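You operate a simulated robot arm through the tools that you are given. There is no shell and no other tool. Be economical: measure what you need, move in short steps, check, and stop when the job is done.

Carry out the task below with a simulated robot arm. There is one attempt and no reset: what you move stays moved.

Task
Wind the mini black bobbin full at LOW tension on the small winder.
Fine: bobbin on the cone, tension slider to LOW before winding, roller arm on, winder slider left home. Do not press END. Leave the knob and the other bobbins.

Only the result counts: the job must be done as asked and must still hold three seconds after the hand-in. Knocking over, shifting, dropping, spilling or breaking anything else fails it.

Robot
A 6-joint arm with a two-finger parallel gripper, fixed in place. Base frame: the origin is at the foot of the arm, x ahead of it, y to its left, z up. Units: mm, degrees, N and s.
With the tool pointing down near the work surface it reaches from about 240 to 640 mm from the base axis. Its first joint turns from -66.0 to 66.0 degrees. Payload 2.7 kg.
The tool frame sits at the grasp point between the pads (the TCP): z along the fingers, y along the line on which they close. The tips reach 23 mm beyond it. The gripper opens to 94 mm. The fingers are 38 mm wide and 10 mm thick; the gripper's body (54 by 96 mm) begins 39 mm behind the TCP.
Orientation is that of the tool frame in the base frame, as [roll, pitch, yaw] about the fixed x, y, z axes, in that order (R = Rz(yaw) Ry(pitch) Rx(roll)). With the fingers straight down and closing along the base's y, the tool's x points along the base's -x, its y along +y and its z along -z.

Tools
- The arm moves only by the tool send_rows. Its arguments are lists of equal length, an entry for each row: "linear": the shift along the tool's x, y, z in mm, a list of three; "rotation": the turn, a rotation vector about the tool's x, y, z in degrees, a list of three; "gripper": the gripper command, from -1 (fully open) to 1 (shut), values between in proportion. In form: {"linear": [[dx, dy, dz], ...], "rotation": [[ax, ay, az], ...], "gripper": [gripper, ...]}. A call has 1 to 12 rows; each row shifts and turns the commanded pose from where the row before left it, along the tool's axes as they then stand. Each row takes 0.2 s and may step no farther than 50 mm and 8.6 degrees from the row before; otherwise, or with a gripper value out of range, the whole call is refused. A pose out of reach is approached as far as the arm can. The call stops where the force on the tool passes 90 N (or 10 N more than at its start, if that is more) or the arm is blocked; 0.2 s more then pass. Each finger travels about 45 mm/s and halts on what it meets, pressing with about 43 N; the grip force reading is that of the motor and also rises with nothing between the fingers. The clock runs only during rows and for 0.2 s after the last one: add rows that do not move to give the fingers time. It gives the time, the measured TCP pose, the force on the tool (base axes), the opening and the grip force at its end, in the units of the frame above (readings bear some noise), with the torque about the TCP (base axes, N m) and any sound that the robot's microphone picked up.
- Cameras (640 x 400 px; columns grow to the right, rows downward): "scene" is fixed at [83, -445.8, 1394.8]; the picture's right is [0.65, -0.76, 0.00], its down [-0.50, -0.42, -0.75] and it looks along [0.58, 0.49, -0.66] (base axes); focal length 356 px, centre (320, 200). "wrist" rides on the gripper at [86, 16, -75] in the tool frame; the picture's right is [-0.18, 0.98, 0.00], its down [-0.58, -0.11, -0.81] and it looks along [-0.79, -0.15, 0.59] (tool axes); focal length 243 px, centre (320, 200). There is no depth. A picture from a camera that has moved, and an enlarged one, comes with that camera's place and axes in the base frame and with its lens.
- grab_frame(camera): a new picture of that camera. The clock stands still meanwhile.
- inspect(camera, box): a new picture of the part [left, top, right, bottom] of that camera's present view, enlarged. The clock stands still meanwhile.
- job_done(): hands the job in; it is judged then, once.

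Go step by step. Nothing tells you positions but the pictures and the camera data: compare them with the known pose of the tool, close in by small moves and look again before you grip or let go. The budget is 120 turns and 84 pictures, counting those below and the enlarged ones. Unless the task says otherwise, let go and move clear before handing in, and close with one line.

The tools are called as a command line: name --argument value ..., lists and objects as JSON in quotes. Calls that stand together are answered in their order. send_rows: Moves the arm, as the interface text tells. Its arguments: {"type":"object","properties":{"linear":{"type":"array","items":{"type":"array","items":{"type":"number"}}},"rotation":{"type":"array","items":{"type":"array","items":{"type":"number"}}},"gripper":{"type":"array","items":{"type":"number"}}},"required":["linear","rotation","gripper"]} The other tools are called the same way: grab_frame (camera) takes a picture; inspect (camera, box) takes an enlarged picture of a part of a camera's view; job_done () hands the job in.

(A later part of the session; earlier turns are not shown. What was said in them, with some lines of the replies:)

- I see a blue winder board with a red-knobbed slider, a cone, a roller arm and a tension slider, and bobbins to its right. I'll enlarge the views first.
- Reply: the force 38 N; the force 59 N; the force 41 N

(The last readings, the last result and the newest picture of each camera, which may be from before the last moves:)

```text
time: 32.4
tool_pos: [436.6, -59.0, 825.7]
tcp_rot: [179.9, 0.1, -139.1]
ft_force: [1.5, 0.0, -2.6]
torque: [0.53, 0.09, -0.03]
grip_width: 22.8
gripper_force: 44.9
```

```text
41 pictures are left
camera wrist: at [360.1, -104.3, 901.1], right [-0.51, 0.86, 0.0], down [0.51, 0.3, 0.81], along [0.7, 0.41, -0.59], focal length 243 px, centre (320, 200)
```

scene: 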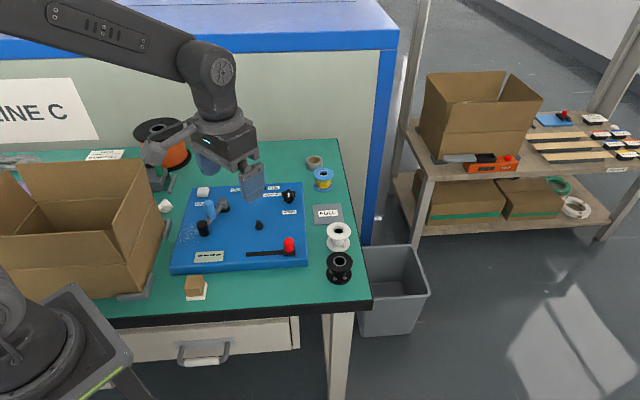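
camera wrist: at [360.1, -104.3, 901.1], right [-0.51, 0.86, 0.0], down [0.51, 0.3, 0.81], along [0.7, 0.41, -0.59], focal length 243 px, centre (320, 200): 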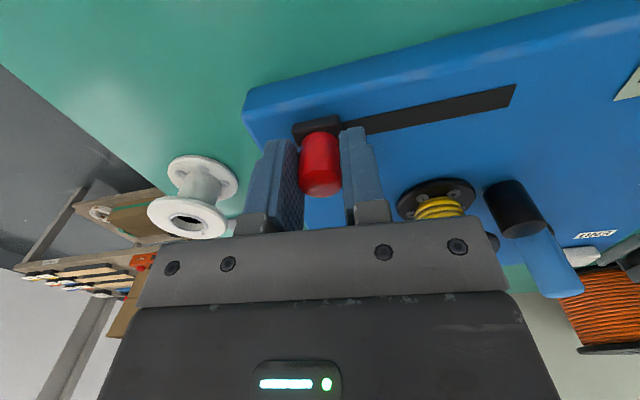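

inspect --camera "scene" --box '[190, 170, 310, 270]'

inspect --camera "wrist" --box '[380, 120, 640, 260]'

```text
4.00 times, centred on (250, 220) of scene
camera zoom: at [83.1, -445.8, 1394.8], right [0.65, -0.76, 0.0], down [-0.5, -0.42, -0.75], along [0.58, 0.49, -0.66], focal length 1426 px, centre (600, 120)
```

zoom: 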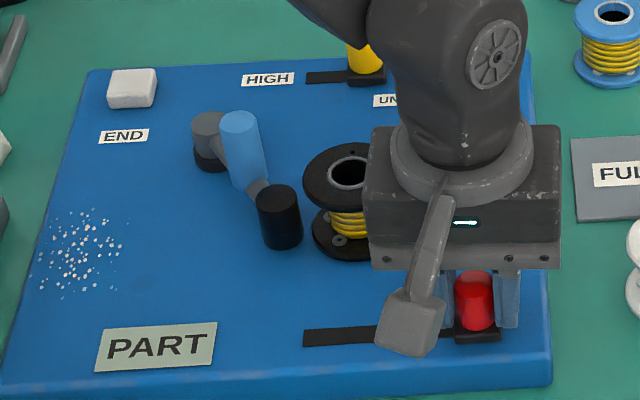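

```text
2.46 times, centred on (510, 190) of wrist
camera zoom: at [360.1, -104.3, 901.1], right [-0.51, 0.86, 0.0], down [0.51, 0.3, 0.81], along [0.7, 0.41, -0.59], focal length 597 px, centre (-148, 225)
```

zoom: 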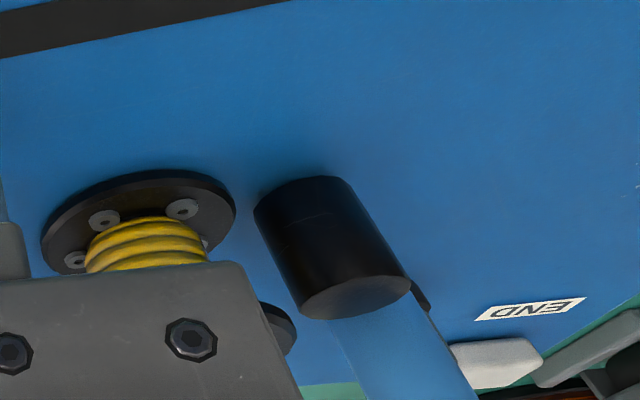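

send_rows --linear '[[0, 5, 0], [0.2, 5, 0], [0.2, 5, 0], [0.2, 5, 0]]' --rotation '[[0, 0, 0], [0, 0, 0], [0, 0, 0], [0, 0, 0]]' --gripper '[0.7, 0.7, 0.7, 0.7]'

inspect --camera "scene" --box '[190, 170, 310, 270]'

```text
time: 33.4
tool_pos: [422.0, -44.3, 826.4]
tcp_rot: [-179.9, 0.0, -139.1]
ft_force: [-3.6, -6.9, 0.1]
torque: [0.87, -0.36, -0.24]
grip_width: 22.7
gripper_force: 44.7
```

```text
4.00 times, centred on (250, 220) of scene
camera zoom: at [82.9, -445.9, 1394.7], right [0.65, -0.76, 0.0], down [-0.5, -0.42, -0.75], along [0.58, 0.49, -0.66], focal length 1426 px, centre (600, 120)
```

zoom: 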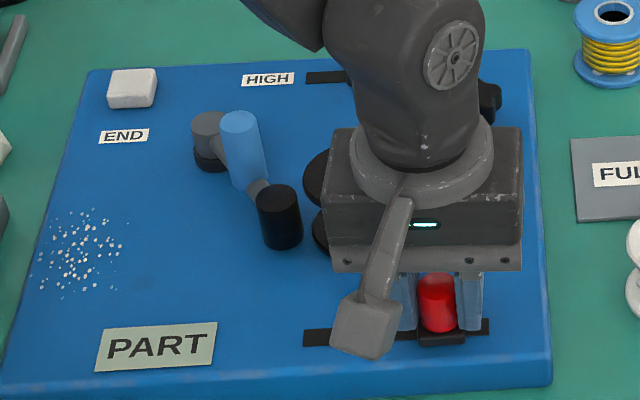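

send_rows --linear '[[0.4, 6, 0], [0.3, 6, 0], [0.3, 6, 0], [0.3, 6, 0], [0.3, 6, 0]]' --rotation '[[0, 0, 0], [0, 0, 0], [0, 0, 0], [0, 0, 0], [0, 0, 0]]' --gripper '[0.7, 0.7, 0.7, 0.7, 0.7]'

inspect --camera "scene" --box '[190, 170, 310, 270]'

```text
time: 34.6
tool_pos: [400.3, -23.8, 825.9]
tcp_rot: [180.0, 0.0, -139.1]
ft_force: [-14.1, -15.2, 6.7]
torque: [-0.29, -0.5, -0.05]
grip_width: 22.7
gripper_force: 44.8
```

```text
4.00 times, centred on (250, 220) of scene
camera zoom: at [82.6, -446.1, 1394.7], right [0.65, -0.76, 0.0], down [-0.5, -0.42, -0.75], along [0.58, 0.49, -0.66], focal length 1426 px, centre (600, 120)
```

zoom: 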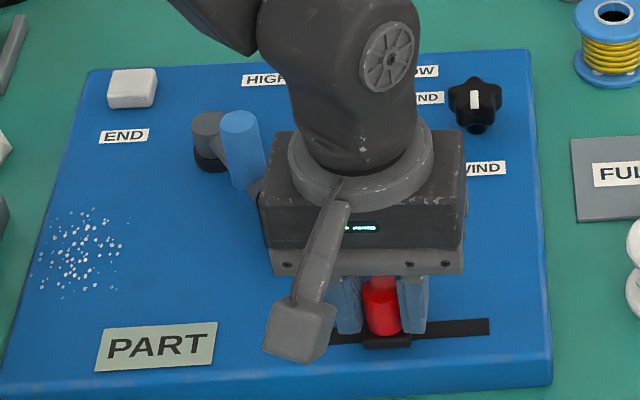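

send_rows --linear '[[1.5, 5, 0], [1, 5, 0], [0.5, 6, 0], [0.5, 6, 0], [0.5, 6, 0]]' --rotation '[[0, 0, 0], [0, 0, 0], [0, 0, 0], [0, 0, 0], [0, 0, 0]]' --gripper '[0.7, 0.7, 0.7, 0.7, 0.7]'

inspect --camera "scene" --box '[190, 170, 310, 270]'

```text
time: 35.8
tool_pos: [381.1, -4.6, 826.7]
tcp_rot: [-179.9, 0.2, -139.0]
ft_force: [7.1, 5.0, -22.0]
torque: [0.29, 0.52, 0.03]
grip_width: 23.0
gripper_force: 45.2
```

```text
4.00 times, centred on (250, 220) of scene
camera zoom: at [83.5, -445.6, 1394.8], right [0.65, -0.76, 0.0], down [-0.5, -0.42, -0.75], along [0.57, 0.49, -0.66], focal length 1426 px, centre (600, 120)
```

zoom: 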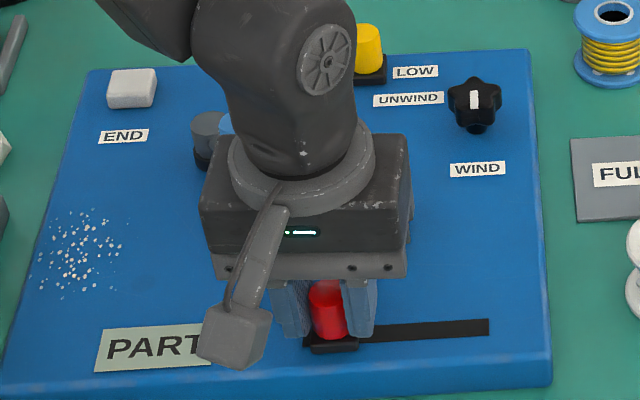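

send_rows --linear '[[-0.5, 2, 0], [0, 0, 0], [0, 0, 0], [0, 0, 0], [0, 0, 0]]' --rotation '[[0, 0, 0], [0, 0, 0], [0, 0, 0], [0, 0, 0], [0, 0, 0]]' --gripper '[0.7, 0.7, 0.7, 0.7, 0.7]'

grab_frame --camera "scene"

grab_frame --camera "wrist"

```text
time: 37.0
tool_pos: [379.8, -1.5, 825.3]
tcp_rot: [-179.9, 0.1, -139.0]
ft_force: [4.8, 4.1, -18.0]
torque: [0.97, -0.32, -0.17]
grip_width: 22.6
gripper_force: 45.6
```

```text
35 pictures are left
```

scene: 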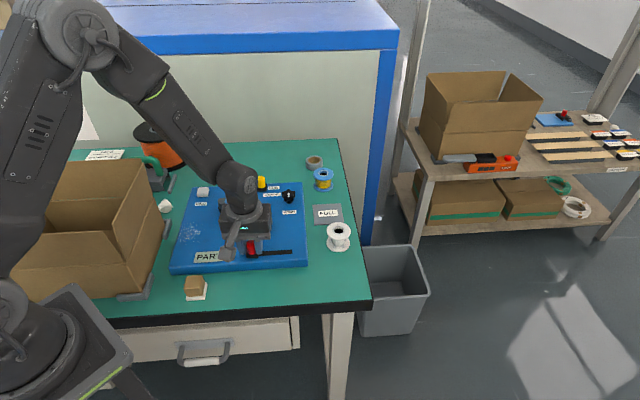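

```text
34 pictures are left
camera wrist: at [303.6, -47.7, 901.2], right [-0.51, 0.86, 0.0], down [0.51, 0.3, 0.81], along [0.7, 0.41, -0.59], focal length 243 px, centre (320, 200)
```

wrist: 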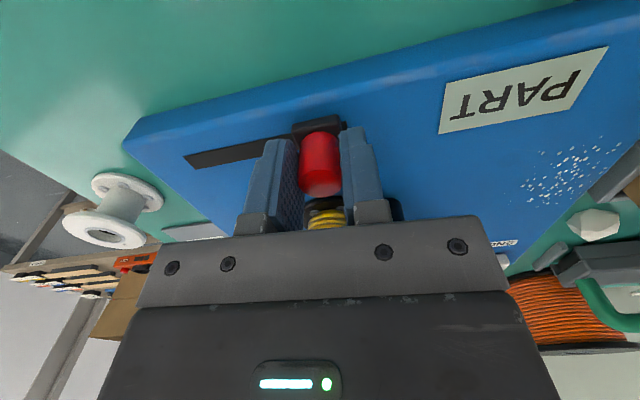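

send_rows --linear '[[-0.5, -8, 0], [-0.7, -8, 0], [-0.7, -8, 0], [-0.7, -8, 0], [-0.7, -8, 0]]' --rotation '[[0, 0, 0], [0, 0, 0], [0, 0, 0], [0, 0, 0], [0, 0, 0]]' --gripper '[0.7, 0.7, 0.7, 0.7, 0.7]'

inspect --camera "wrist" --box '[300, 40, 640, 260]'

```text
time: 38.2
tool_pos: [407.5, -31.0, 825.1]
tcp_rot: [-180.0, 0.1, -139.1]
ft_force: [3.3, 5.4, -13.9]
torque: [0.67, -0.07, 0.04]
grip_width: 22.7
gripper_force: 44.5
```

```text
1.82 times, centred on (470, 150) of wrist
camera zoom: at [332.0, -76.2, 901.4], right [-0.51, 0.86, 0.0], down [0.51, 0.3, 0.81], along [0.7, 0.41, -0.59], focal length 441 px, centre (47, 291)
```

zoom: 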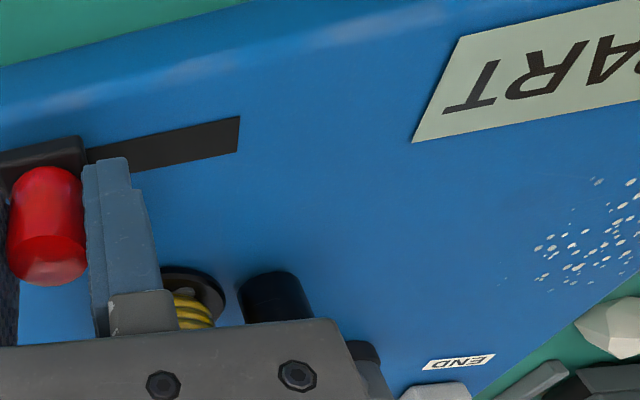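

Display still reads PART; I'll carry the slider the rest of the way back to the right end and look again.

send_rows --linear '[[-0.6, -8, 0], [-0.6, -8, 0], [-0.6, -8, 0], [-0.6, -8, 0], [-0.4, -6, 0], [0, 0, 0]]' --rotation '[[0, 0, 0], [0, 0, 0], [0, 0, 0], [0, 0, 0], [0, 0, 0], [0, 0, 0]]' --gripper '[0.7, 0.7, 0.7, 0.7, 0.7, 0.7]'

inspect --camera "scene" --box '[190, 170, 310, 270]'

grab_frame --camera "wrist"

```text
time: 39.6
tool_pos: [435.5, -58.4, 825.6]
tcp_rot: [-180.0, -0.1, -139.0]
ft_force: [-0.7, -0.5, -0.9]
torque: [0.21, 0.69, -0.22]
grip_width: 22.7
gripper_force: 45.1
```

```text
4.00 times, centred on (250, 220) of scene
camera zoom: at [83.0, -445.8, 1394.8], right [0.65, -0.76, 0.0], down [-0.5, -0.42, -0.75], along [0.58, 0.49, -0.66], focal length 1426 px, centre (600, 120)
```

zoom: 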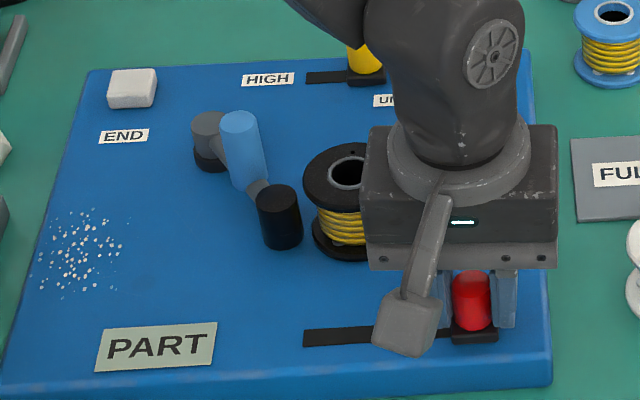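

```text
31 pictures are left
camera wrist: at [359.1, -103.3, 901.4], right [-0.51, 0.86, 0.0], down [0.51, 0.3, 0.81], along [0.7, 0.41, -0.59], focal length 243 px, centre (320, 200)
```

wrist: 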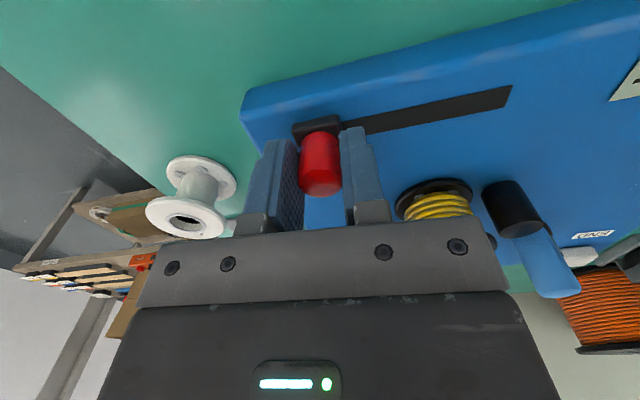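

send_rows --linear '[[0.5, 8, 0], [0.7, 9, 0], [0.7, 9, 0], [0.7, 9, 0], [0.7, 9, 0], [0.7, 9, 0], [0.7, 9, 0], [0.7, 9, 0], [0.5, 8, 0], [0, 0, 0]]' --rotation '[[0, 0, 0], [0, 0, 0], [0, 0, 0], [0, 0, 0], [0, 0, 0], [0, 0, 0], [0, 0, 0], [0, 0, 0], [0, 0, 0], [0, 0, 0]]' --gripper '[0.7, 0.7, 0.7, 0.7, 0.7, 0.7, 0.7, 0.7, 0.7, 0.7]'

grab_frame --camera "wrist"

```text
time: 41.8
tool_pos: [379.5, -1.7, 826.4]
tcp_rot: [-179.9, 0.2, -139.0]
ft_force: [-3.6, -4.9, 15.1]
torque: [0.05, 0.61, -0.02]
grip_width: 22.9
gripper_force: 46.0
```

```text
30 pictures are left
camera wrist: at [302.7, -47.1, 901.2], right [-0.51, 0.86, 0.0], down [0.51, 0.3, 0.81], along [0.7, 0.41, -0.59], focal length 243 px, centre (320, 200)
```

wrist: 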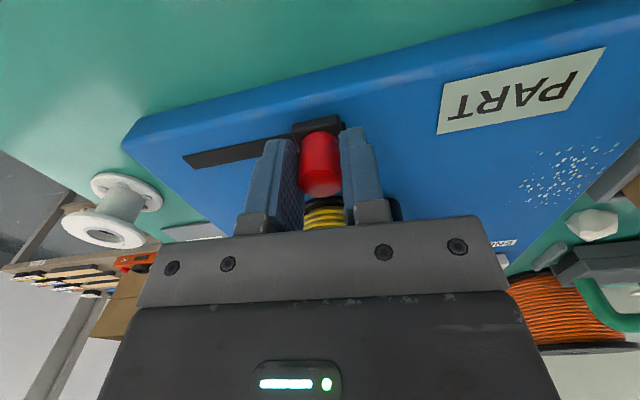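

Thread is growing, still PART. I'll stroke back home.

send_rows --linear '[[-0.5, -8, 0], [-0.7, -9, 0], [-0.7, -9, 0], [-0.7, -9, 0], [-0.7, -9, 0], [-0.7, -9, 0], [-0.7, -9, 0], [-0.7, -9, 0], [-0.5, -8, 0], [0, 0, 0]]' --rotation '[[0, 0, 0], [0, 0, 0], [0, 0, 0], [0, 0, 0], [0, 0, 0], [0, 0, 0], [0, 0, 0], [0, 0, 0], [0, 0, 0], [0, 0, 0]]' --gripper '[0.7, 0.7, 0.7, 0.7, 0.7, 0.7, 0.7, 0.7, 0.7, 0.7]'

inspect --camera "scene" --box '[190, 170, 310, 270]'

```text
time: 44.0
tool_pos: [435.3, -56.7, 825.3]
tcp_rot: [180.0, 0.1, -139.1]
ft_force: [-5.8, -6.0, 2.8]
torque: [0.77, -0.28, -0.12]
grip_width: 22.7
gripper_force: 45.1
```

```text
4.00 times, centred on (250, 220) of scene
camera zoom: at [82.8, -445.9, 1394.7], right [0.65, -0.76, 0.0], down [-0.5, -0.42, -0.75], along [0.58, 0.49, -0.66], focal length 1426 px, centre (600, 120)
```

zoom: 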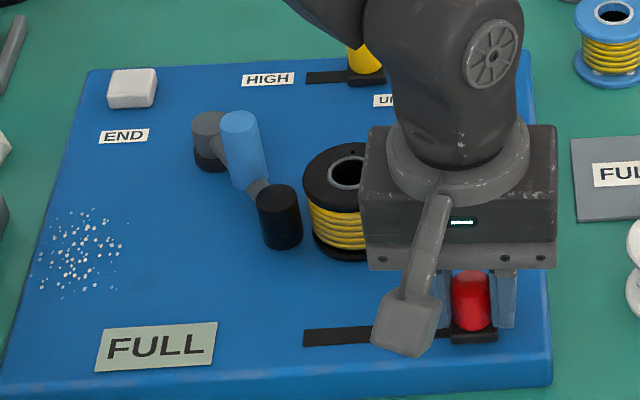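

send_rows --linear '[[0.6, -1.5, 0], [0, -1, 0], [0, 0, 0]]' --rotation '[[0, 0, 0], [0, 0, 0], [0, 0, 0]]' --gripper '[0.7, 0.7, 0.7]'

send_rows --linear '[[0, 0, 0], [0, 0, 0], [0, 0, 0], [0, 0, -30], [0, 0, -45], [0, 0, -45]]' --rotation '[[0, 0, 0], [0, 0, 0], [0, 0, 0], [0, 0, 0], [0, 0, 0], [0, 0, 0]]' --gripper '[0.3, 0.1, 0, 0, 0, 0]'

inspect --camera "scene" --box '[190, 170, 310, 270]'

grab_frame --camera "wrist"

```text
time: 44.8
tool_pos: [436.7, -58.5, 825.6]
tcp_rot: [180.0, -0.1, -139.0]
ft_force: [-3.0, 3.0, 0.8]
torque: [-0.02, 0.98, -0.08]
grip_width: 22.9
gripper_force: 44.5
```

```text
time: 46.2
tool_pos: [436.3, -59.8, 948.2]
tcp_rot: [-180.0, 0.0, -139.0]
ft_force: [-0.3, -0.5, 0.2]
torque: [0.0, 0.0, 0.0]
grip_width: 47.3
gripper_force: 0.1
```

```text
4.00 times, centred on (250, 220) of scene
camera zoom: at [83.0, -445.8, 1394.8], right [0.65, -0.76, 0.0], down [-0.5, -0.42, -0.75], along [0.58, 0.49, -0.66], focal length 1426 px, centre (600, 120)
```

zoom: 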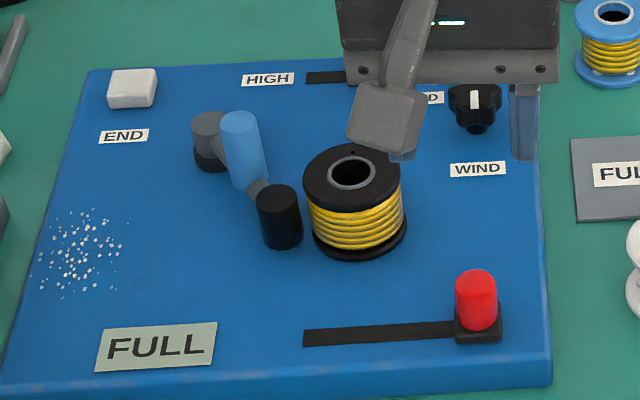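

```text
27 pictures are left
camera wrist: at [360.9, -105.4, 1022.8], right [-0.51, 0.86, 0.0], down [0.51, 0.3, 0.81], along [0.7, 0.41, -0.59], focal length 243 px, centre (320, 200)
```

wrist: 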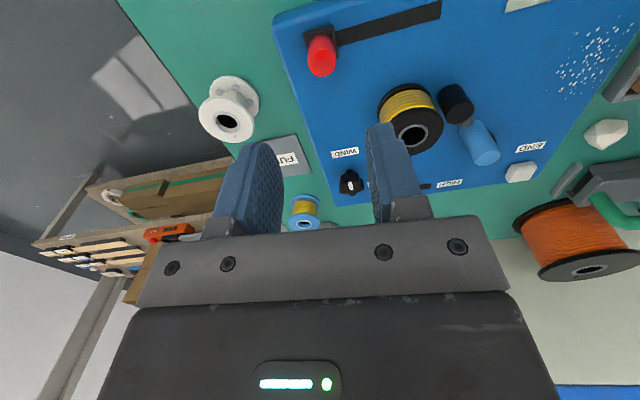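

The display reads FULL, the slider is back at its starting place, tension is at LOW, the roller arm is on and the hand is clear. I'm handing in now.

job_done

```text
The job is handed in.
```

The mini black bobbin is on the cone and the winder display reads FULL. Tension was set to LOW before winding, the roller arm is on, and the winder slider is back home; END, the knob and the other bobbins were not touched.
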